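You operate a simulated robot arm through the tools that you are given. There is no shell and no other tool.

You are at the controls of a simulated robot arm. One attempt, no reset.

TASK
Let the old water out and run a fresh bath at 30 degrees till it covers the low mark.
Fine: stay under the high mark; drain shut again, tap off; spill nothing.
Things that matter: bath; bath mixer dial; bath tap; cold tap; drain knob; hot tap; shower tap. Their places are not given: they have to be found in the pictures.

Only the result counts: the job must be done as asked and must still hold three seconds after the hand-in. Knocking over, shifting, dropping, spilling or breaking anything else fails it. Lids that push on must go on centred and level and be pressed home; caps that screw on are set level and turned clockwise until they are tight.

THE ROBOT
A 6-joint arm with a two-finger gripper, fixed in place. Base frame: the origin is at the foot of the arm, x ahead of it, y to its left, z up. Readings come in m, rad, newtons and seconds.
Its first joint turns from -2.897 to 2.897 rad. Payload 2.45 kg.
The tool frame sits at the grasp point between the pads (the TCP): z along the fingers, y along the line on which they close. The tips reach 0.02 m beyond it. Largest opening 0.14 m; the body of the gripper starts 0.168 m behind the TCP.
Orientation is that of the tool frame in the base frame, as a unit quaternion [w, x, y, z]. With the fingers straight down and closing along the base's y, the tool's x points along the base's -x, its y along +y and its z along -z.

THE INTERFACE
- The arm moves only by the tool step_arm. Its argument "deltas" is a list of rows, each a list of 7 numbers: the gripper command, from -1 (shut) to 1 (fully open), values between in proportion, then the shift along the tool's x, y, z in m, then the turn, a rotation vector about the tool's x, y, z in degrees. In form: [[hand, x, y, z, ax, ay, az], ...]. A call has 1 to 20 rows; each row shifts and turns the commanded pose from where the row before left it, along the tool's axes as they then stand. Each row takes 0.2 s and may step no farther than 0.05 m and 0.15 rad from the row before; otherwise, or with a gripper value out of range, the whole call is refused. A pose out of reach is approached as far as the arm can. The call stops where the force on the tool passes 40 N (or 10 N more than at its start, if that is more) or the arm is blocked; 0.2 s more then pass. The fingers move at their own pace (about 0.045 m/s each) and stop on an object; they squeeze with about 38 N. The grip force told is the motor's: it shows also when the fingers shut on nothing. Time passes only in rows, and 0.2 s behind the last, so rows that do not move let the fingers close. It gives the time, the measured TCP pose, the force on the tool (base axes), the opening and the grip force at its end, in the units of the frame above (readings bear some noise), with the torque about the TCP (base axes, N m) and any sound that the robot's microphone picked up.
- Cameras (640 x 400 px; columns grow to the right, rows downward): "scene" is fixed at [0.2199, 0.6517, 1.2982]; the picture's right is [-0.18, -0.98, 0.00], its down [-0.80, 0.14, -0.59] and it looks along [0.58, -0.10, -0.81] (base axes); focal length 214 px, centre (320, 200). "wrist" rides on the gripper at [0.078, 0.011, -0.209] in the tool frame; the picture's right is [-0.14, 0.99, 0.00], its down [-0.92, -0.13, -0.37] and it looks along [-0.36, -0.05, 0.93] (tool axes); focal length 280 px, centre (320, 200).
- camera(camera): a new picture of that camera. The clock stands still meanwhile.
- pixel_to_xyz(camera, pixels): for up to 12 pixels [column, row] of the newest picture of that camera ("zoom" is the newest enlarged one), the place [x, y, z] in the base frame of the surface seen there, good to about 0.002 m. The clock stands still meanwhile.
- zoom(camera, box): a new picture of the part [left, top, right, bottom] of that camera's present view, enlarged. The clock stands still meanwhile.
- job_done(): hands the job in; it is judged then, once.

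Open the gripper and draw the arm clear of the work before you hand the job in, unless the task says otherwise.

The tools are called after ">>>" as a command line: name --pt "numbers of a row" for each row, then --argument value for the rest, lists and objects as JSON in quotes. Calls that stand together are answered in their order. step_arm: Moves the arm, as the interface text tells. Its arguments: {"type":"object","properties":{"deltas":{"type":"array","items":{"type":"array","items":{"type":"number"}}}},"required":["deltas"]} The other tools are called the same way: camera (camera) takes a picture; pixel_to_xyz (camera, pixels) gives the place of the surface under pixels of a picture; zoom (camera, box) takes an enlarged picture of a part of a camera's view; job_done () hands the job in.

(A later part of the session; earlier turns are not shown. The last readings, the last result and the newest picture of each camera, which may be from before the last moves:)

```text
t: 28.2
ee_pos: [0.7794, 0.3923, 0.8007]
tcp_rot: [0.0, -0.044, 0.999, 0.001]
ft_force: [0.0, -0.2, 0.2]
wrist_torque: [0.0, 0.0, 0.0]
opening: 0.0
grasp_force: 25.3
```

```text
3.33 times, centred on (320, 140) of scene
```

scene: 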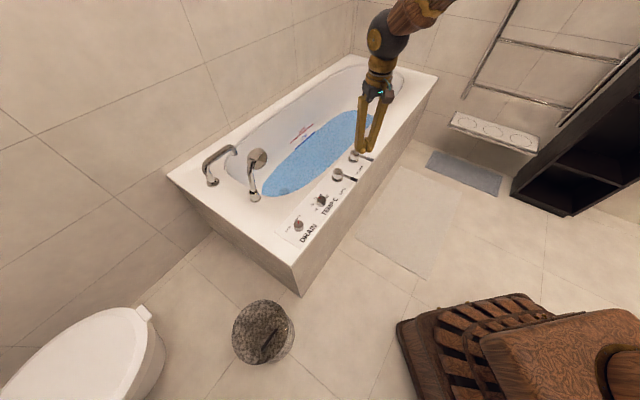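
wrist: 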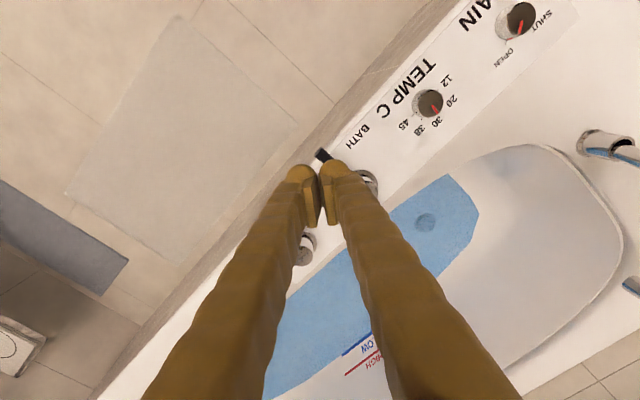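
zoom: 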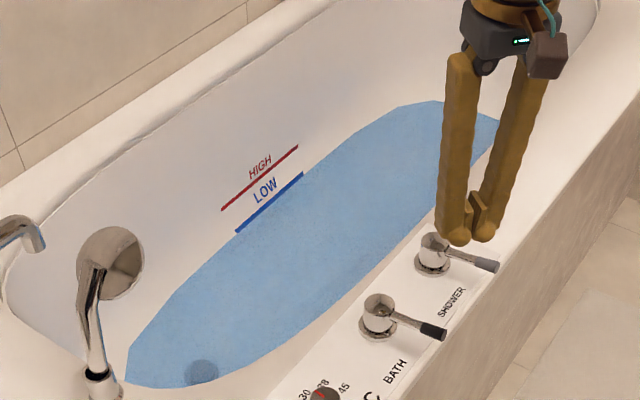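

The dial reads within a fraction of a degree of 30. The bath is still emptying, so I move above the bath-tap lever handle (≈(0.80,0.41,0.61)), align the fingers across it, and wait.

>>> step_arm --pt "0 -0.0072 0.0054 0.033 0 0 0" --pt "0 -0.0072 0.0054 0.033 0 0 0" --pt "0 -0.0072 0.0054 0.033 0 0 0" --pt "0 0 0 0 0 0 -8" --pt "0 0 0 0 0 0 -8" --pt "0 0 0 0 0 0 -8" --pt "0 0 0 0 0 0 -8" --pt "0 0 0 0 0 0 -8" --pt "0 0 0 0 0 0 0" --pt "0 0 0 0 0 0 0" --pt "0 0 0 0 0 0 0" --pt "0 0 0 0 0 0 0" --pt "0 0 0 0 0 0 0" --pt "0 0 0 0 0 0 0" --pt "0 0 0 0 0 0 0" --pt "0 0 0 0 0 0 0" --pt "0 0 0 0 0 0 0" --pt "0 0 0 0 0 0 0" --pt "0 0 0 0 0 0 0" --pt "0 0 0 0 0 0 0"

>>> camera --camera "wrist"

>>> camera --camera "scene"

```text
t: 32.4
ee_pos: [0.7987, 0.4088, 0.7007]
tcp_rot: [0.001, -0.383, 0.924, 0.0]
ft_force: [0.4, 0.3, 0.8]
wrist_torque: [-0.01, 0.0, 0.0]
opening: 0.07
grasp_force: 0.2
```

```text
taken
```

wrist: 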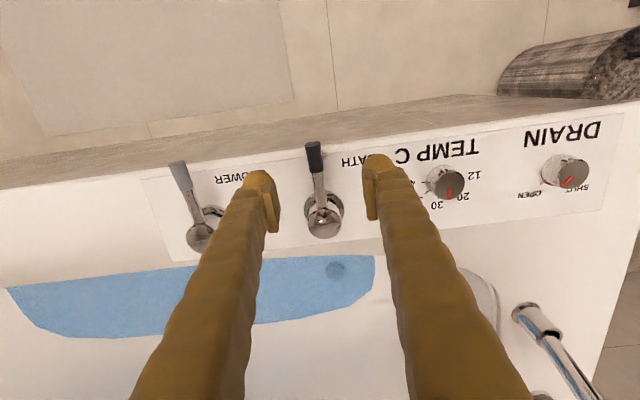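

```text
taken
```

scene: 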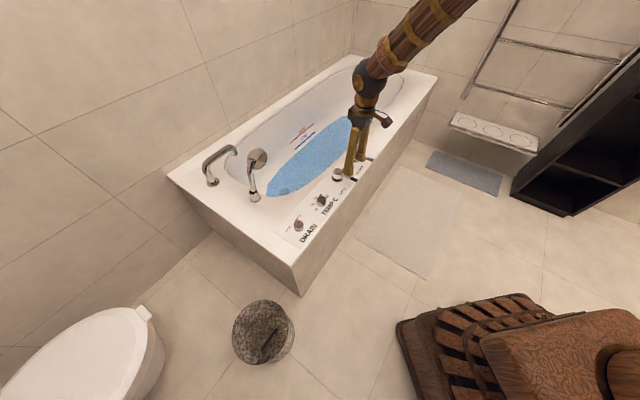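

The lever handle (wrist (316,158)) sits between the open fingers. Water is still in the bath, so I wait for the drain to finish.

>>> step_arm --pt "0 0 0 0 0 0 0" --pt "0 0 0 0 0 0 0" --pt "0 0 0 0 0 0 0" --pt "0 0 0 0 0 0 0" --pt "0 0 0 0 0 0 0" --pt "0 0 0 0 0 0 0" --pt "0 0 0 0 0 0 0" --pt "0 0 0 0 0 0 0" --pt "0 0 0 0 0 0 0" --pt "0 0 0 0 0 0 0" --pt "0 0 0 0 0 0 0" --pt "0 0 0 0 0 0 0" --pt "0 0 0 0 0 0 0" --pt "0 0 0 0 0 0 0" --pt "0 0 0 0 0 0 0" --pt "0 0 0 0 0 0 0" --pt "0 0 0 0 0 0 0" --pt "0 0 0 0 0 0 0" --pt "0 0 0 0 0 0 0" --pt "0 0 0 0 0 0 0"

>>> step_arm --pt "0 0 0 0 0 0 0" --pt "0 0 0 0 0 0 0" --pt "0 0 0 0 0 0 0" --pt "0 0 0 0 0 0 0" --pt "0 0 0 0 0 0 0" --pt "0 0 0 0 0 0 0" --pt "0 0 0 0 0 0 0" --pt "0 0 0 0 0 0 0" --pt "0 0 0 0 0 0 0" --pt "0 0 0 0 0 0 0" --pt "0 0 0 0 0 0 0" --pt "0 0 0 0 0 0 0" --pt "0 0 0 0 0 0 0" --pt "0 0 0 0 0 0 0" --pt "0 0 0 0 0 0 0" --pt "0 0 0 0 0 0 0" --pt "0 0 0 0 0 0 0" --pt "0 0 0 0 0 0 0" --pt "0 0 0 0 0 0 0" --pt "0 0 0 0 0 0 0"

>>> zoom --camera "scene" --box '[220, 80, 380, 200]'

```text
t: 36.6
ee_pos: [0.7987, 0.4087, 0.7007]
tcp_rot: [0.001, -0.383, 0.924, 0.0]
ft_force: [-0.1, 0.9, -0.3]
wrist_torque: [-0.02, 0.0, -0.05]
opening: 0.0704
grasp_force: 0.0
```

```text
t: 40.8
ee_pos: [0.7994, 0.4097, 0.6993]
tcp_rot: [0.001, -0.383, 0.924, 0.001]
ft_force: [-0.1, -0.1, -0.8]
wrist_torque: [0.02, -0.02, -0.01]
opening: 0.0697
grasp_force: 0.0
```

```text
3.33 times, centred on (300, 140) of scene
```

zoom: 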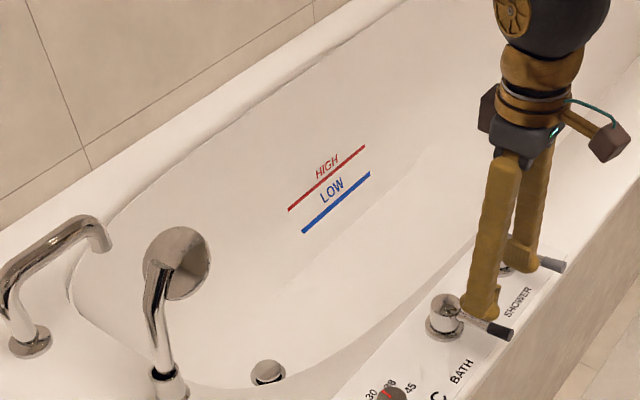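

The bath is now empty (the drain plug is visible at zoom (267,372)). I move back above the drain knob and yaw to 0° for a counter-clockwise closing turn.

>>> step_arm --pt "0.3 -0.007 0.0371 0 0 0 0" --pt "0.3 -0.007 0.0371 0 0 0 0" --pt "0.3 -0.007 0.0371 0 0 0 0" --pt "0.3 -0.007 0.0371 0 0 0 0" --pt "0.3 -0.007 0.0371 0 0 0 0" --pt "0.3 -0.007 0.0371 0 0 0 0" --pt "0.3 -0.007 0.0371 0 0 0 0" --pt "0.3 -0.007 0.0371 0 0 0 0" --pt "0.3 0 0 0 0 0 7.5" --pt "0.3 0 0 0 0 0 7.5" --pt "0.3 0 0 0 0 0 7.5" --pt "0.3 0 0 0 0 0 7.5" --pt "0.3 0 0 0 0 0 7.5" --pt "0.3 0 0 0 0 0 7.5" --pt "0.3 0 0 0 0 0 0"

>>> camera --camera "wrist"

>>> zoom --camera "wrist" --box '[270, 125, 366, 185]'

>>> zoom --camera "scene" --box '[220, 80, 380, 200]'

```text
t: 44.0
ee_pos: [0.6281, 0.6599, 0.7014]
tcp_rot: [0.0, 0.001, 1.0, 0.001]
ft_force: [-0.5, -0.3, 0.3]
wrist_torque: [-0.01, 0.0, -0.03]
opening: 0.091
grasp_force: 0.0
```

```text
taken
```

wrist: 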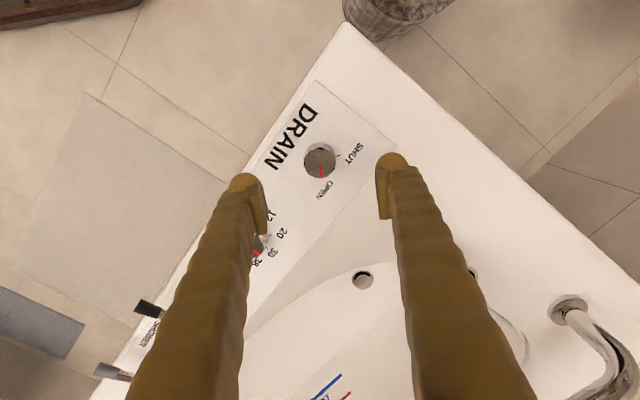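

```text
6.67 times, centred on (318, 155) of wrist
```

zoom: 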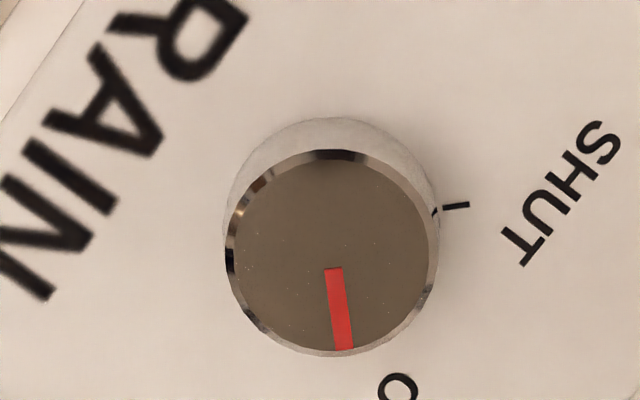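

```text
3.33 times, centred on (300, 140) of scene
```

zoom: 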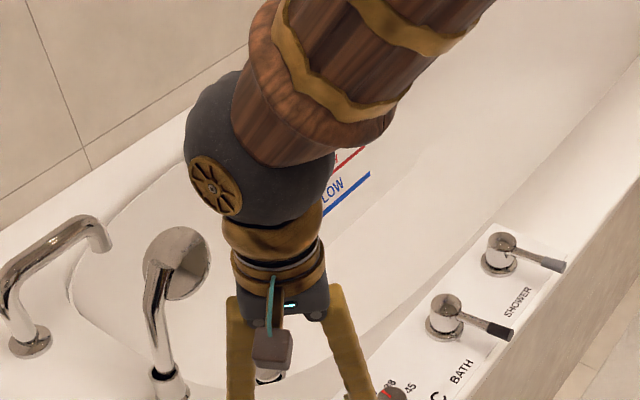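

The knob is centred under the tool. I descend, grip it, and begin turning counter-clockwise toward SHUT.

>>> step_arm --pt "0.3 0 0 0.04 0 0 0" --pt "0.3 0 0 0.04 0 0 0" --pt "0.3 0 0 0.03 0 0 0" --pt "0.0 0 0 0 0 0 0" --pt "-0.3 0 0 0 0 0 0" --pt "-0.45 0 0 0 0 0 0" --pt "-1 0 0 0 0 0 0" --pt "-1 0 0 0 0 0 0" --pt "-1 0 0 0 0 0 0"

>>> step_arm --pt "-1 0 0 0 0 0 -5" --pt "-1 0 0 0 0 0 -5" --pt "-1 0 0 0 0 0 -5" --pt "-1 0 0 0 0 0 -5" --pt "-1 0 0 0 0 0 -5" --pt "-1 0 0 0 0 0 -5" --pt "-1 0 0 0 0 0 0"

>>> camera --camera "wrist"

```text
t: 46.0
ee_pos: [0.6273, 0.6592, 0.5888]
tcp_rot: [0.0, 0.0, 1.0, 0.0]
ft_force: [0.6, -10.3, -0.2]
wrist_torque: [-0.11, 0.02, 0.0]
opening: 0.0366
grasp_force: 45.3
```

```text
t: 47.0
ee_pos: [0.6279, 0.6571, 0.5895]
tcp_rot: [-0.001, -0.175, 0.984, -0.001]
ft_force: [2.5, -2.3, 0.0]
wrist_torque: [-0.02, -0.14, -0.01]
opening: 0.0366
grasp_force: 45.1
stopped in row 5: the force on the tool passed its limit at 42 N (the readings are from after the stop); the commanded pose is now the measured one
```

```text
taken
```

wrist: 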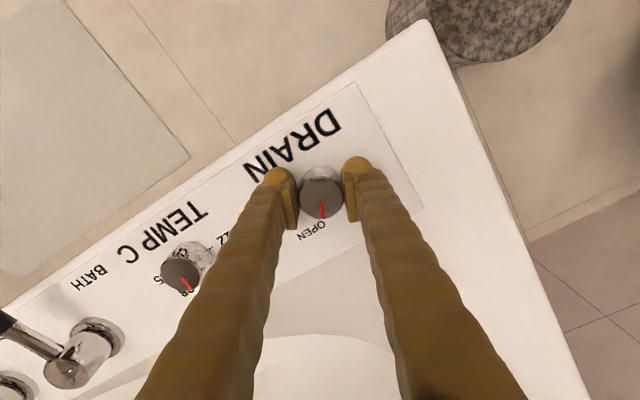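

The knob follows (20° turned). I continue counter-clockwise in chunks.

>>> step_arm --pt "-1 0 0 0 0 0 -4" --pt "-1 0 0 0 0 0 -4" --pt "-1 0 0 0 0 0 -4" --pt "-1 0 0 0 0 0 -4" --pt "-1 0 0 0 0 0 -4" --pt "-1 0 0 0 0 0 -4" --pt "-1 0 0 0 0 0 0"

>>> step_arm --pt "-1 0 0 0 0 0 -4" --pt "-1 0 0 0 0 0 -4" --pt "-1 0 0 0 0 0 -4" --pt "-1 0 0 0 0 0 -4" --pt "-1 0 0 0 0 0 -4" --pt "-1 0 0 0 0 0 -4" --pt "-1 0 0 0 0 0 0"

>>> camera --camera "wrist"

```text
t: 48.6
ee_pos: [0.6284, 0.6568, 0.5879]
tcp_rot: [0.0, -0.377, 0.926, 0.0]
ft_force: [3.8, -0.8, -0.4]
wrist_torque: [-0.02, -0.13, 0.02]
opening: 0.0368
grasp_force: 45.2
stopped in row 7: the force on the tool passed its limit at 41 N (the readings are from after the stop); the commanded pose is now the measured one
```

```text
t: 50.2
ee_pos: [0.6306, 0.6559, 0.5894]
tcp_rot: [0.0, -0.561, 0.828, -0.001]
ft_force: [32.9, -21.8, -2.4]
wrist_torque: [-0.27, -0.34, -0.1]
opening: 0.0369
grasp_force: 45.2
```

```text
taken
```

wrist: 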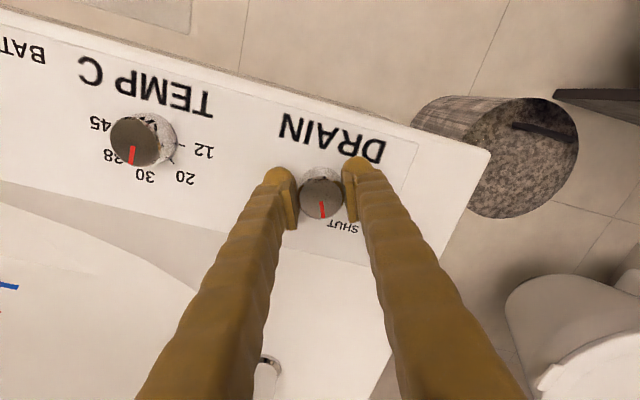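

68° turned, with a 39 N side load. I relieve about 1.3 mm along tool y and complete the turn toward 90°.

>>> step_arm --pt "-1 0.0002 -0.0013 0 0 0 0" --pt "-1 0 0 0 0 0 -4" --pt "-1 0 0 0 0 0 -4" --pt "-1 0 0 0 0 0 -4" --pt "-1 0 0 0 0 0 -4" --pt "-1 0 0 0 0 0 -4" --pt "-1 0 0 0 0 0 -3" --pt "-1 0 0 0 0 0 0"

>>> camera --camera "wrist"

```text
t: 52.0
ee_pos: [0.6307, 0.6563, 0.5894]
tcp_rot: [0.002, 0.715, -0.699, 0.0]
ft_force: [44.3, -11.7, -0.5]
wrist_torque: [-0.09, -0.5, -0.49]
opening: 0.0369
grasp_force: 45.0
```

```text
taken
```

wrist: 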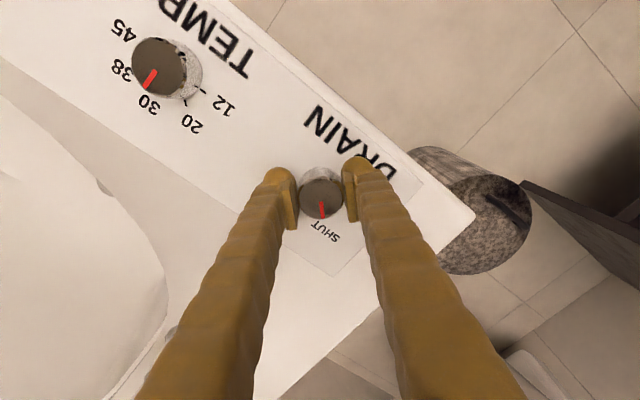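

The torque about z reached −0.49 N m, so the drain knob is at its SHUT stop. I release, rise, and check.

>>> step_arm --pt "0.3 0 0 0 0 0 0" --pt "0.3 0 0 0 0 0 0" --pt "0.3 0 0 0 0 0 0" --pt "0.3 0 0 -0.03 0 0 0" --pt "0.3 0 0 -0.04 0 0 0" --pt "0.3 0 0 -0.04 0 0 0" --pt "0.3 0 0 0 0 0 0"

>>> camera --camera "wrist"

>>> zoom --camera "wrist" --box '[270, 125, 366, 185]'

>>> zoom --camera "wrist" --box '[166, 44, 262, 104]'

>>> zoom --camera "scene" --box '[220, 80, 380, 200]'

```text
t: 53.6
ee_pos: [0.63, 0.6557, 0.7001]
tcp_rot: [0.001, 0.715, -0.699, 0.0]
ft_force: [0.3, -0.3, 0.3]
wrist_torque: [0.0, 0.01, 0.02]
opening: 0.0911
grasp_force: 0.0
```

```text
taken
```

wrist: 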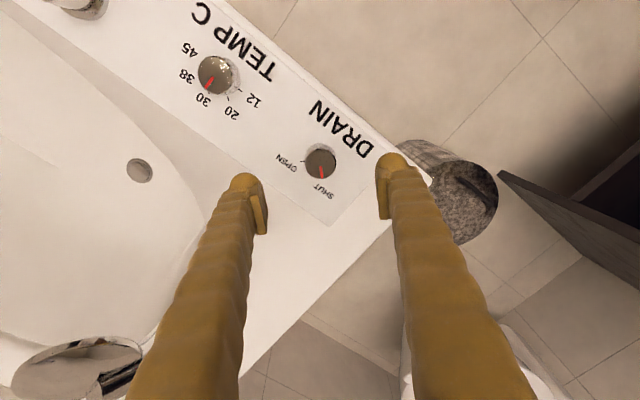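

```text
6.67 times, centred on (318, 155) of wrist
```

zoom: 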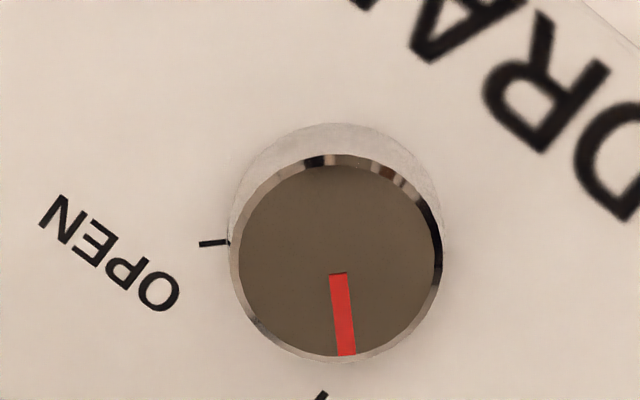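

```text
6.67 times, centred on (214, 74) of wrist
```

zoom: 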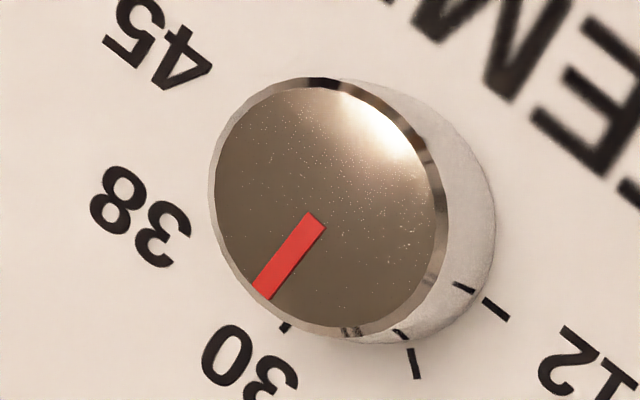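

```text
3.33 times, centred on (300, 140) of scene
```

zoom: 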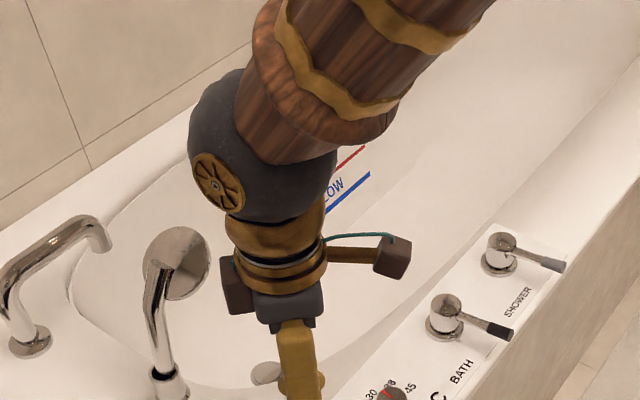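

The drain plug is down and the pointer is at SHUT. Now I go to the bath-tap lever with the fingers narrowed to straddle its handle.

>>> step_arm --pt "0 0 0 0 0 0 7.7" --pt "0 0 0 0 0 0 7.7" --pt "0 0 0 0 0 0 7.7" --pt "0 0 0 0 0 0 7.7" --pt "0 0 0 0 0 0 7.7" --pt "0 0 0 0 0 0 7.7" --pt "0 0.0075 -0.0367 0 0 0 0" --pt "0 0.0075 -0.0367 0 0 0 0" --pt "0 0.0075 -0.0367 0 0 0 0" --pt "0 0.0075 -0.0367 0 0 0 0" --pt "0 0.0075 -0.0367 0 0 0 0" --pt "0 0.0075 -0.0367 0 0 0 0" --pt "0 0.0075 -0.0367 0 0 0 0" --pt "0 0.0075 -0.0367 0 0 0 0" --pt "0 0 0 0 0 0 0" --pt "0 0 0 0 0 0 0"

>>> camera --camera "wrist"

>>> zoom --camera "wrist" --box '[220, 120, 420, 245]'

```text
t: 57.0
ee_pos: [0.7951, 0.4088, 0.7017]
tcp_rot: [-0.001, -0.384, 0.923, -0.001]
ft_force: [-0.8, 0.4, 0.1]
wrist_torque: [-0.02, -0.02, 0.01]
opening: 0.07
grasp_force: 0.2
```

```text
taken
```

wrist: 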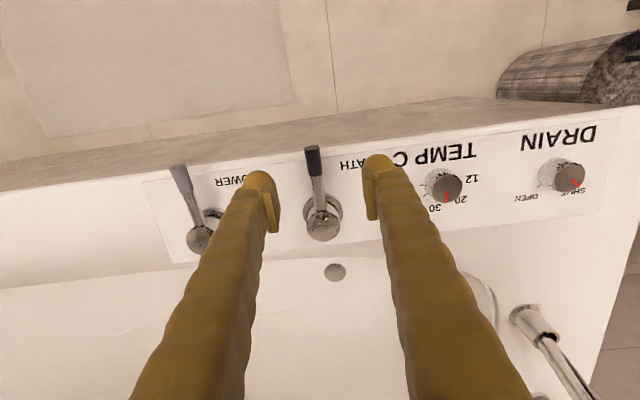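

```text
3.20 times, centred on (320, 182) of wrist
```

zoom: 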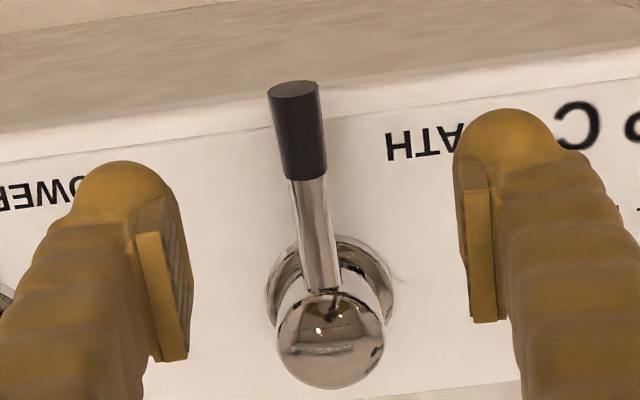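

The lever lies along the tool's x axis with its handle centre at about (+10,−6) mm from the tool point. I shift to centre on it, descend to z≈0.613, and narrow the fingers to about 4 cm without gripping.

>>> step_arm --pt "0 0.008 -0.005 0 0 0 0" --pt "0 0 0 0.03 0 0 0" --pt "0 0 0 0.03 0 0 0" --pt "0 0 0 0.028 0 0 0" --pt "-0.45 0 0 0 0 0 0" --pt "-0.45 0 0 0 0 0 0" --pt "-0.45 0 0 0 0 0 0"

>>> camera --camera "wrist"

>>> zoom --camera "scene" --box '[310, 130, 390, 190]'

```text
t: 58.6
ee_pos: [0.7933, 0.3968, 0.6112]
tcp_rot: [-0.001, -0.383, 0.924, -0.001]
ft_force: [-0.8, 0.6, -0.3]
wrist_torque: [-0.03, 0.0, 0.04]
opening: 0.0385
grasp_force: 0.1
```

```text
taken
```

wrist: 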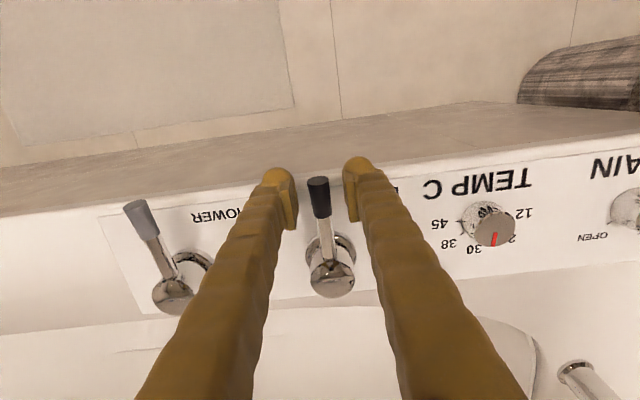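

```text
6.67 times, centred on (350, 160) of scene
```

zoom: 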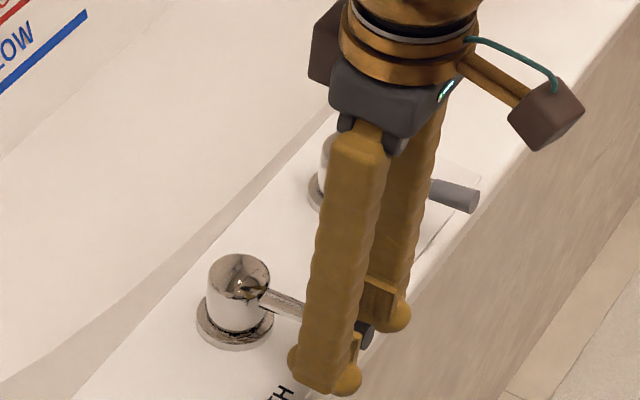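

The fingers straddle the handle at wrist (319,197). I test gently which way it turns, first sliding 2 cm toward the shower side.

>>> step_arm --pt "-0.45 0 -0.006 0 0 0 0" --pt "-0.45 0 -0.005 0 0 0 0" --pt "-0.45 0 -0.003 0 0 0 0" --pt "-0.45 0 -0.003 0 0 0 0" --pt "-0.45 0 -0.003 0 0 0 0" --pt "-0.45 0 0 0 0 0 0"

>>> camera --camera "wrist"

```text
t: 60.0
ee_pos: [0.808, 0.3828, 0.612]
tcp_rot: [-0.001, -0.384, 0.923, -0.001]
ft_force: [-0.2, 0.7, 0.4]
wrist_torque: [-0.02, 0.0, 0.01]
opening: 0.039
grasp_force: 0.6
```

```text
taken
```

wrist: 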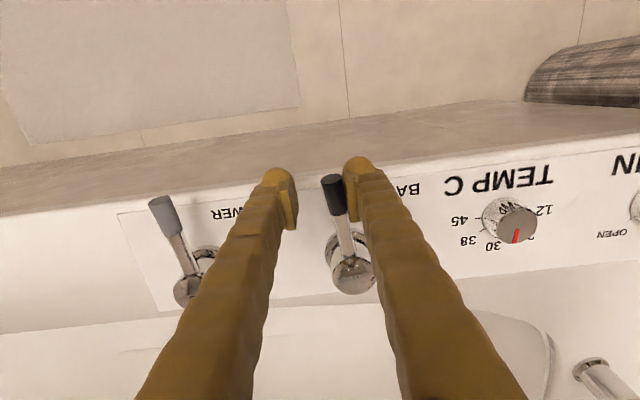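

The lever offered almost no resistance (0.7 N). I check the scene for lever motion and any flow at the spout.

>>> zoom --camera "scene" --box '[310, 130, 390, 190]'

>>> zoom --camera "scene" --box '[190, 80, 350, 200]'

>>> zoom --camera "wrist" --box '[240, 140, 440, 300]'

```text
6.67 times, centred on (350, 160) of scene
```

zoom: 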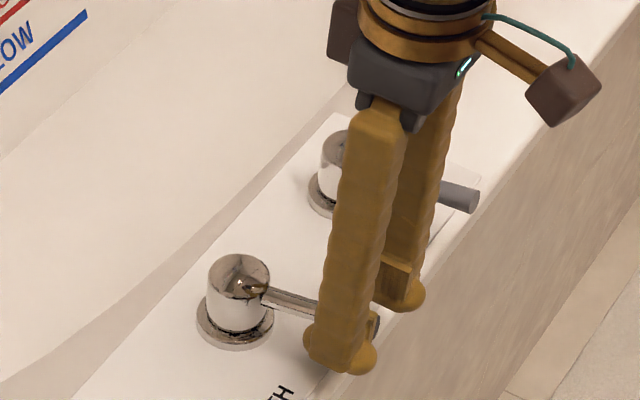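

```text
3.33 times, centred on (270, 140) of scene
```

zoom: 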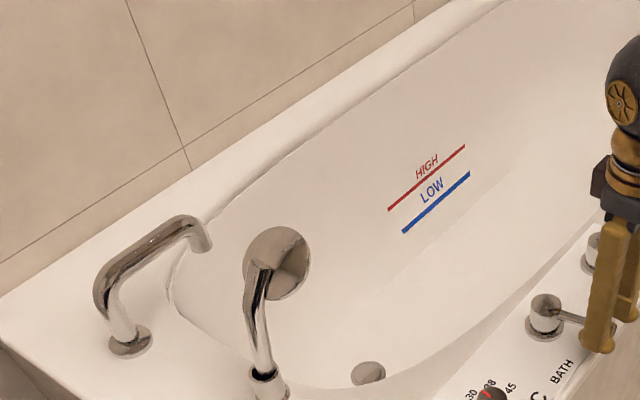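

```text
2.50 times, centred on (340, 220) of wrist
```

zoom: 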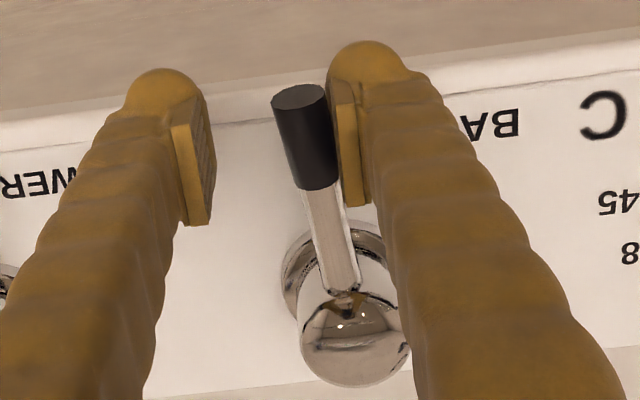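

The lever does swing toward the shower side with little force, but no flow is seen yet. I carry on turning it along its arc another 24° and check.

>>> step_arm --pt "-0.45 -0.0027 -0.0078 0 0 0 -6" --pt "-0.45 -0.0027 -0.0078 0 0 0 -6" --pt "-0.45 -0.0027 -0.0078 0 0 0 -6" --pt "-0.45 -0.0027 -0.0078 0 0 0 -6" --pt "-0.45 0 0 0 0 0 0"

>>> camera --camera "wrist"

>>> zoom --camera "scene" --box '[190, 80, 350, 200]'

>>> zoom --camera "scene" --box '[310, 130, 390, 190]'

```text
t: 61.2
ee_pos: [0.8403, 0.3738, 0.6111]
tcp_rot: [-0.001, -0.567, 0.823, -0.001]
ft_force: [-0.5, 0.4, 0.3]
wrist_torque: [-0.02, 0.0, 0.01]
opening: 0.0385
grasp_force: 0.4
```

```text
taken
```

wrist: 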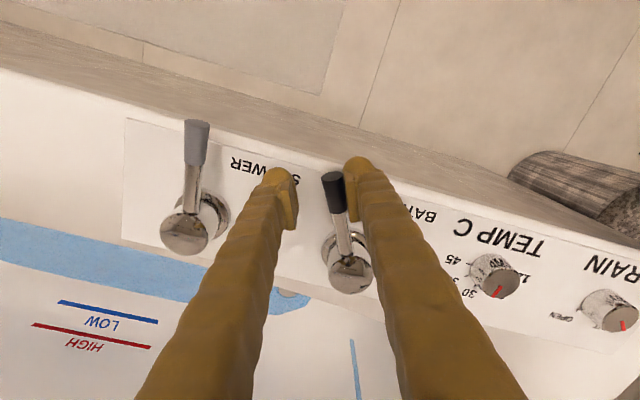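

```text
3.33 times, centred on (270, 140) of scene
```

zoom: 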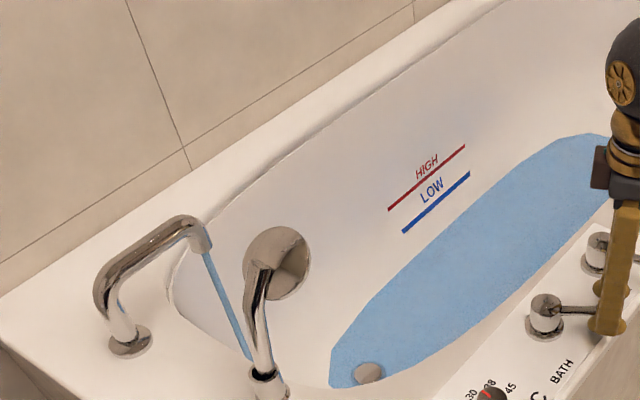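

```text
6.67 times, centred on (350, 160) of scene
```

zoom: 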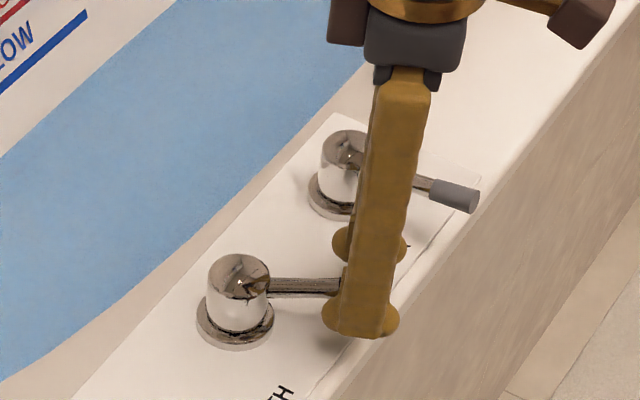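

Water is now running from the spout and the level is rising quickly. I measure the heights of the marks and the present waterline on the far wall.

>>> zoom --camera "scene" --box '[260, 110, 340, 160]'

>>> pixel_to_xyz --camera "scene" --pixels '[[318, 134.5], [325, 138], [318, 131], [311, 149.5], [321, 141.5], [331, 131.8], [307, 143], [312, 139], [318, 128], [330, 123.5], [308, 160], [331, 138]]'

```text
8.00 times, centred on (300, 135) of scene
```

zoom: 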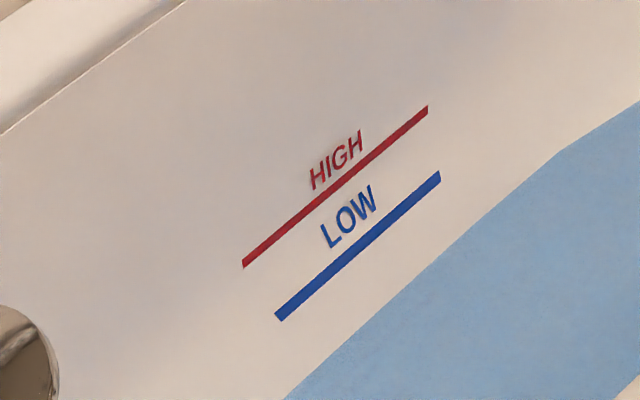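

```text
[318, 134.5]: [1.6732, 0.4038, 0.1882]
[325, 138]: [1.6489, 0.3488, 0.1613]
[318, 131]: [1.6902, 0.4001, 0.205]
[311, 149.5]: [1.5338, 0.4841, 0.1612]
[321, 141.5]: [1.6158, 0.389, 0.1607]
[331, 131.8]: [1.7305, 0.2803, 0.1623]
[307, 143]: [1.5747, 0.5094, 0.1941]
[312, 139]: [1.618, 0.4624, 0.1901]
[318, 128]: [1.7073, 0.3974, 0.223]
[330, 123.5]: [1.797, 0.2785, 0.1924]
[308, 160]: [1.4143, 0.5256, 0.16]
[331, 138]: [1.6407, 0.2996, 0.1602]
```

The waterline is only about 1–2 cm above the bottom so far. I get exact heights of the LOW and HIGH lines.

>>> pixel_to_xyz --camera "zoom" --pixels '[[278, 317], [360, 246], [438, 176], [245, 265], [335, 187], [427, 108], [300, 386], [400, 296], [500, 206], [290, 340], [430, 215], [350, 300]]'

```text
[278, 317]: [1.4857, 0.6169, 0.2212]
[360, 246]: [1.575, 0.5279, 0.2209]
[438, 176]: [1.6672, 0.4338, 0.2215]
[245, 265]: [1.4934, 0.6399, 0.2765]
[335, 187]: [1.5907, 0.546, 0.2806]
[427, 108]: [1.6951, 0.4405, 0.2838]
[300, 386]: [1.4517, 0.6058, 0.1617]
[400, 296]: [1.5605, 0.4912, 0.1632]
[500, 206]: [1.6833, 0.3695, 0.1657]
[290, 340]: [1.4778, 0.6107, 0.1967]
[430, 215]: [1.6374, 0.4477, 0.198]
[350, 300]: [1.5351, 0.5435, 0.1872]
```

LOW is at z=0.221, HIGH at z=0.280, and the water is at about 0.165. I wait 2 s to gauge the filling rate.

>>> step_arm --pt "-0.45 0 0 0 0 0 0" --pt "-0.45 0 0 0 0 0 0" --pt "-0.45 0 0 0 0 0 0" --pt "-0.45 0 0 0 0 0 0" --pt "-0.45 0 0 0 0 0 0" --pt "-0.45 0 0 0 0 0 0" --pt "-0.45 0 0 0 0 0 0" --pt "-0.45 0 0 0 0 0 0" --pt "-0.45 0 0 0 0 0 0"

>>> zoom --camera "scene" --box '[260, 110, 340, 160]'

>>> zoom --camera "scene" --box '[190, 80, 350, 200]'

```text
t: 63.2
ee_pos: [0.839, 0.3741, 0.6106]
tcp_rot: [-0.002, -0.567, 0.824, 0.0]
ft_force: [-0.4, 0.2, -0.9]
wrist_torque: [0.0, 0.03, 0.0]
opening: 0.0386
grasp_force: 0.0
```

```text
8.00 times, centred on (300, 135) of scene
```

zoom: 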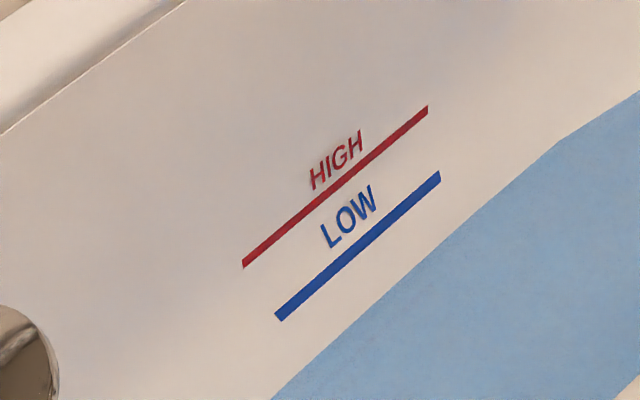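

```text
3.33 times, centred on (270, 140) of scene
```

zoom: 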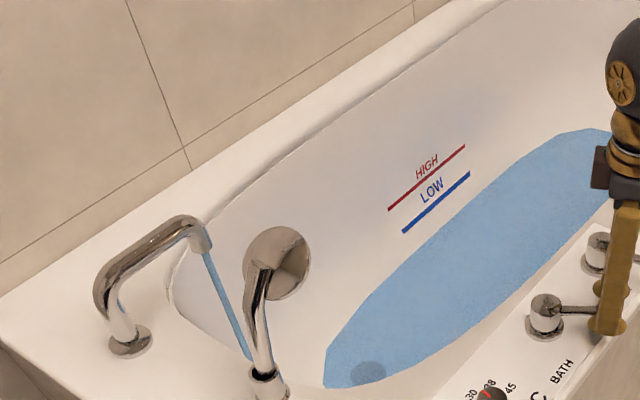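

The level rises about 4 mm/s, needing roughly 20 s to reach mid-way between the marks. I wait about 8 s and measure again.

>>> step_arm --pt "-0.45 0 0 0 0 0 0" --pt "-0.45 0 0 0 0 0 0" --pt "-0.45 0 0 0 0 0 0" --pt "-0.45 0 0 0 0 0 0" --pt "-0.45 0 0 0 0 0 0" --pt "-0.45 0 0 0 0 0 0" --pt "-0.45 0 0 0 0 0 0" --pt "-0.45 0 0 0 0 0 0" --pt "-0.45 0 0 0 0 0 0" --pt "-0.45 0 0 0 0 0 0" --pt "-0.45 0 0 0 0 0 0" --pt "-0.45 0 0 0 0 0 0" --pt "-0.45 0 0 0 0 0 0" --pt "-0.45 0 0 0 0 0 0" --pt "-0.45 0 0 0 0 0 0" --pt "-0.45 0 0 0 0 0 0" --pt "-0.45 0 0 0 0 0 0" --pt "-0.45 0 0 0 0 0 0" --pt "-0.45 0 0 0 0 0 0" --pt "-0.45 0 0 0 0 0 0"

>>> zoom --camera "scene" --box '[260, 110, 340, 160]'

>>> camera --camera "wrist"

```text
t: 67.4
ee_pos: [0.8403, 0.375, 0.6112]
tcp_rot: [-0.001, -0.567, 0.824, -0.001]
ft_force: [-0.2, -0.6, 0.9]
wrist_torque: [-0.01, -0.02, -0.02]
opening: 0.0386
grasp_force: 0.1
```

```text
8.00 times, centred on (300, 135) of scene
```

zoom: 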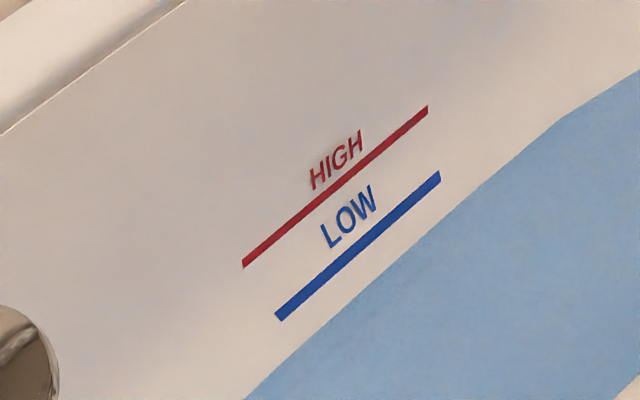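

```text
taken
```

wrist: 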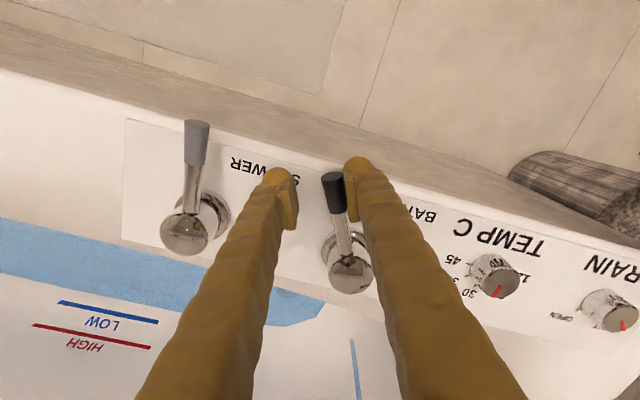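

The waterline moved up steadily (~4 mm/s; now z≈0.182). I wait another 8.4 s.

>>> step_arm --pt "-0.45 0 0 0 0 0 0" --pt "-0.45 0 0 0 0 0 0" --pt "-0.45 0 0 0 0 0 0" --pt "-0.45 0 0 0 0 0 0" --pt "-0.45 0 0 0 0 0 0" --pt "-0.45 0 0 0 0 0 0" --pt "-0.45 0 0 0 0 0 0" --pt "-0.45 0 0 0 0 0 0" --pt "-0.45 0 0 0 0 0 0" --pt "-0.45 0 0 0 0 0 0" --pt "-0.45 0 0 0 0 0 0" --pt "-0.45 0 0 0 0 0 0" --pt "-0.45 0 0 0 0 0 0" --pt "-0.45 0 0 0 0 0 0" --pt "-0.45 0 0 0 0 0 0" --pt "-0.45 0 0 0 0 0 0" --pt "-0.45 0 0 0 0 0 0" --pt "-0.45 0 0 0 0 0 0" --pt "-0.45 0 0 0 0 0 0" --pt "-0.45 0 0 0 0 0 0"

>>> step_arm --pt "-0.45 0 0 0 0 0 0" --pt "-0.45 0 0 0 0 0 0" --pt "-0.45 0 0 0 0 0 0" --pt "-0.45 0 0 0 0 0 0" --pt "-0.45 0 0 0 0 0 0" --pt "-0.45 0 0 0 0 0 0" --pt "-0.45 0 0 0 0 0 0" --pt "-0.45 0 0 0 0 0 0" --pt "-0.45 0 0 0 0 0 0" --pt "-0.45 0 0 0 0 0 0" --pt "-0.45 0 0 0 0 0 0" --pt "-0.45 0 0 0 0 0 0" --pt "-0.45 0 0 0 0 0 0" --pt "-0.45 0 0 0 0 0 0" --pt "-0.45 0 0 0 0 0 0" --pt "-0.45 0 0 0 0 0 0" --pt "-0.45 0 0 0 0 0 0" --pt "-0.45 0 0 0 0 0 0" --pt "-0.45 0 0 0 0 0 0" --pt "-0.45 0 0 0 0 0 0"

>>> zoom --camera "scene" --box '[260, 110, 340, 160]'

```text
t: 71.6
ee_pos: [0.8387, 0.3733, 0.6099]
tcp_rot: [-0.002, -0.567, 0.824, -0.001]
ft_force: [0.6, 0.0, 0.1]
wrist_torque: [-0.03, 0.01, 0.04]
opening: 0.0384
grasp_force: 0.1
```

```text
t: 75.8
ee_pos: [0.8388, 0.375, 0.6111]
tcp_rot: [-0.001, -0.566, 0.824, -0.001]
ft_force: [0.5, 0.1, -1.0]
wrist_torque: [0.02, -0.01, -0.05]
opening: 0.0384
grasp_force: 0.0
```

```text
8.00 times, centred on (300, 135) of scene
```

zoom: 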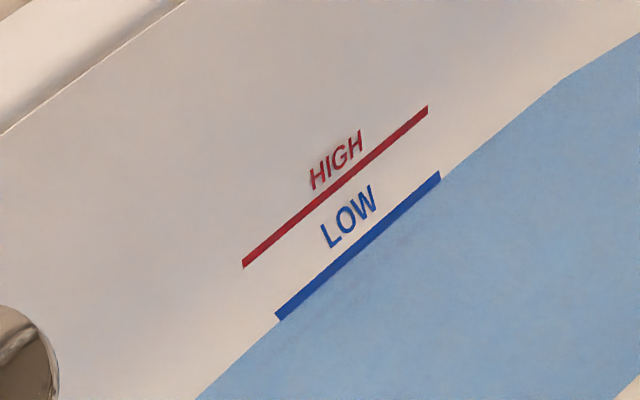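

The water has just reached the LOW line (z≈0.218). I wait 4.2 s more, aiming to close the tap around z≈0.24.

>>> step_arm --pt "-0.45 0 0 0 0 0 0" --pt "-0.45 0 0 0 0 0 0" --pt "-0.45 0 0 0 0 0 0" --pt "-0.45 0 0 0 0 0 0" --pt "-0.45 0 0 0 0 0 0" --pt "-0.45 0 0 0 0 0 0" --pt "-0.45 0 0 0 0 0 0" --pt "-0.45 0 0 0 0 0 0" --pt "-0.45 0 0 0 0 0 0" --pt "-0.45 0 0 0 0 0 0" --pt "-0.45 0 0 0 0 0 0" --pt "-0.45 0 0 0 0 0 0" --pt "-0.45 0 0 0 0 0 0" --pt "-0.45 0 0 0 0 0 0" --pt "-0.45 0 0 0 0 0 0" --pt "-0.45 0 0 0 0 0 0" --pt "-0.45 0 0 0 0 0 0" --pt "-0.45 0 0 0 0 0 0" --pt "-0.45 0 0 0 0 0 0" --pt "-0.45 0 0 0 0 0 0"

>>> step_arm --pt "-0.45 0 0.012 0 0 0 0" --pt "-0.45 0 0.012 0 0 0 0" --pt "-0.45 -0.0007 0.008 0 0 0 6" --pt "-0.45 -0.0007 0.008 0 0 0 6" --pt "-0.45 -0.0007 0.008 0 0 0 6" --pt "-0.45 -0.0007 0.008 0 0 0 6" --pt "-0.45 -0.0003 0.004 0 0 0 3"

>>> zoom --camera "scene" --box '[260, 110, 340, 160]'

>>> camera --camera "wrist"

>>> zoom --camera "scene" --box '[190, 80, 350, 200]'

```text
t: 80.0
ee_pos: [0.8396, 0.375, 0.6111]
tcp_rot: [-0.001, -0.568, 0.823, -0.001]
ft_force: [-0.1, -0.3, -0.7]
wrist_torque: [0.02, -0.01, -0.01]
opening: 0.0386
grasp_force: 0.0
```

```text
t: 81.6
ee_pos: [0.7889, 0.4037, 0.6109]
tcp_rot: [-0.002, -0.358, 0.934, -0.001]
ft_force: [-0.1, -0.3, -0.2]
wrist_torque: [0.01, 0.0, 0.02]
opening: 0.0389
grasp_force: 0.2
```

```text
8.00 times, centred on (300, 135) of scene
```

zoom: 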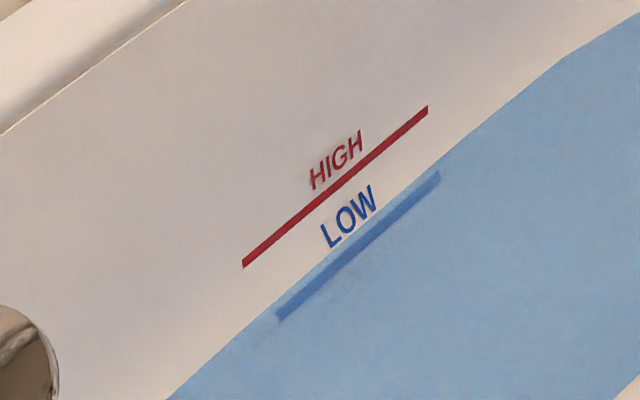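

```text
taken
```

wrist: 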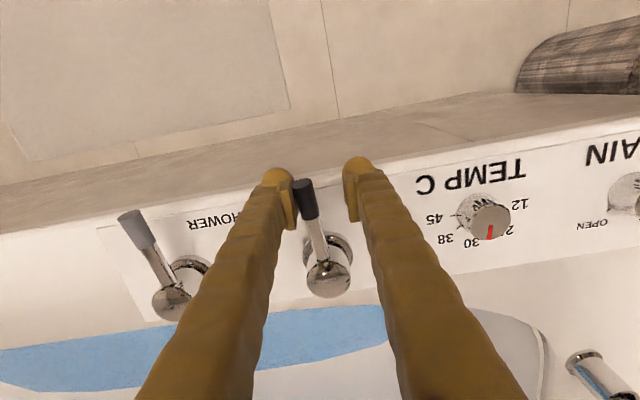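

```text
3.33 times, centred on (270, 140) of scene
```

zoom: 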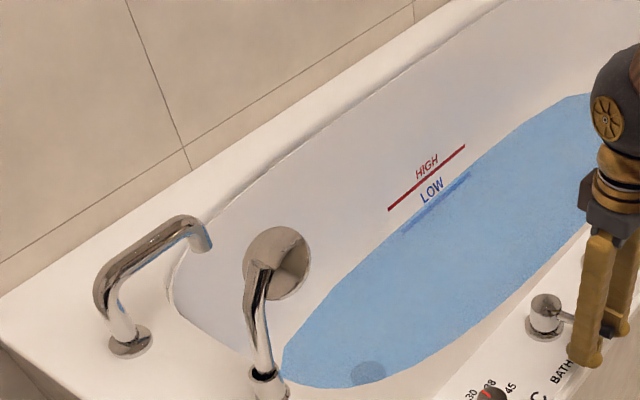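

The flow has stopped and the waterline now lies above the LOW line and below HIGH. I nudge the lever on toward its closed stop, watching the force.

>>> step_arm --pt "-0.45 -0.0002 0.0027 0 0 0 2" --pt "-0.45 -0.0002 0.0027 0 0 0 2" --pt "-0.45 0 0 0 0 0 0"

>>> camera --camera "wrist"

>>> zoom --camera "wrist" --box '[220, 140, 420, 300]'

>>> zoom --camera "scene" --box '[310, 130, 390, 190]'

```text
t: 82.4
ee_pos: [0.7857, 0.407, 0.611]
tcp_rot: [-0.002, -0.325, 0.946, -0.001]
ft_force: [3.3, -2.1, -0.8]
wrist_torque: [-0.05, -0.02, 0.02]
opening: 0.0403
grasp_force: 1.3
```

```text
taken
```

wrist: 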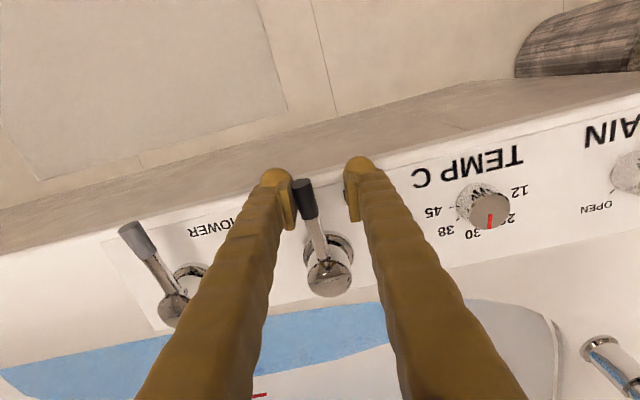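

```text
2.50 times, centred on (320, 220) of wrist
```

zoom: 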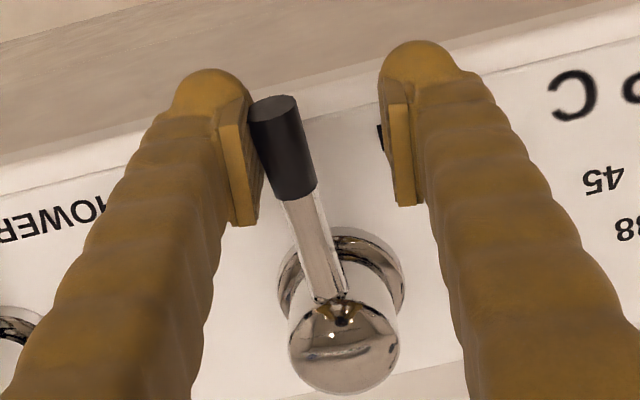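

```text
6.67 times, centred on (350, 160) of scene
```

zoom: 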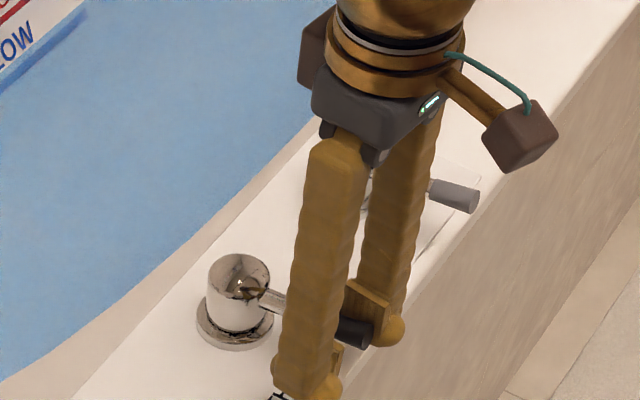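

The force rose to about 4 N and the finger was pushed slightly open, so the lever is at its closed stop. I nudge 2 mm more, back off, open, and rise to verify.

>>> step_arm --pt "-0.45 0 0.002 0 0 0 0" --pt "-0.45 0 0 0 0 0 0" --pt "-0.45 0 -0.006 0 0 0 0" --pt "-0.2 0 -0.006 0 0 0 0" --pt "-0.2 0 0 -0.03 0 0 0" --pt "-0.2 0 0 -0.04 0 0 0" --pt "-0.2 0 0 -0.04 0 0 0" --pt "-0.2 0 0 -0.04 0 0 0" --pt "-0.2 0 0 0 0 0 0"

>>> camera --camera "wrist"

>>> zoom --camera "scene" --box '[260, 110, 340, 160]'

>>> zoom --camera "scene" --box '[190, 80, 350, 200]'

>>> zoom --camera "scene" --box '[320, 140, 384, 190]'

```text
t: 84.4
ee_pos: [0.7896, 0.4002, 0.7631]
tcp_rot: [-0.001, -0.326, 0.945, -0.001]
ft_force: [0.3, -0.1, 0.4]
wrist_torque: [0.03, 0.0, 0.04]
opening: 0.0559
grasp_force: 0.0
```

```text
taken
```

wrist: 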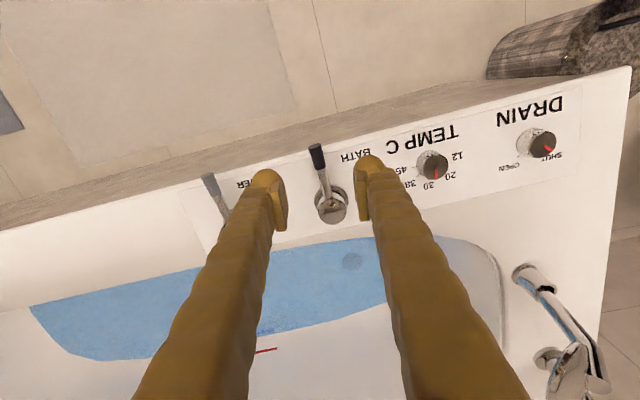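

```text
8.00 times, centred on (300, 135) of scene
```

zoom: 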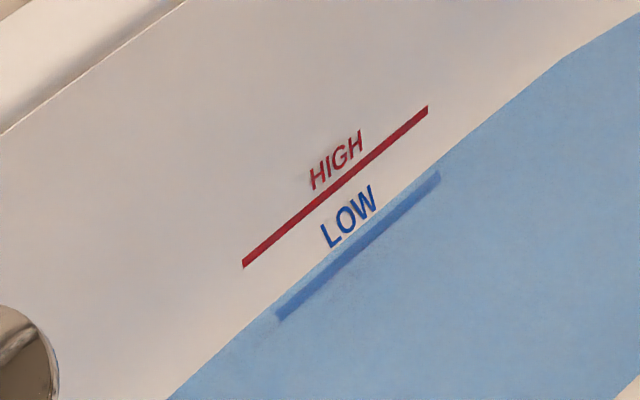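

```text
3.33 times, centred on (270, 140) of scene
```

zoom: 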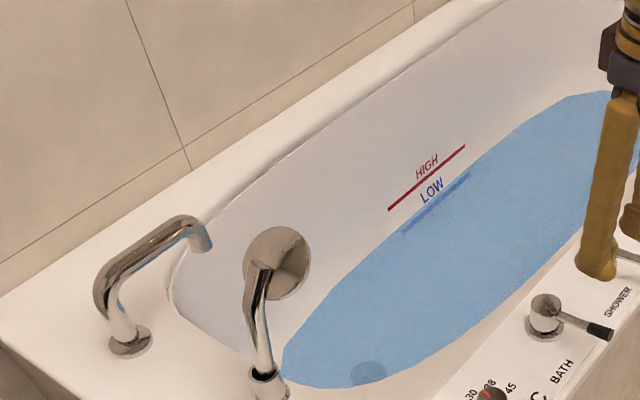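

```text
8.00 times, centred on (352, 165) of scene
```

zoom: 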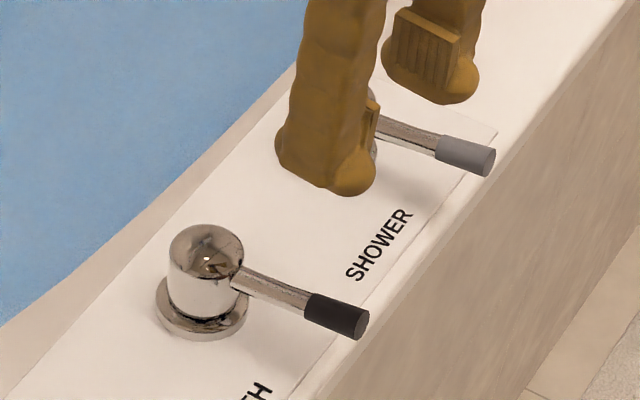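

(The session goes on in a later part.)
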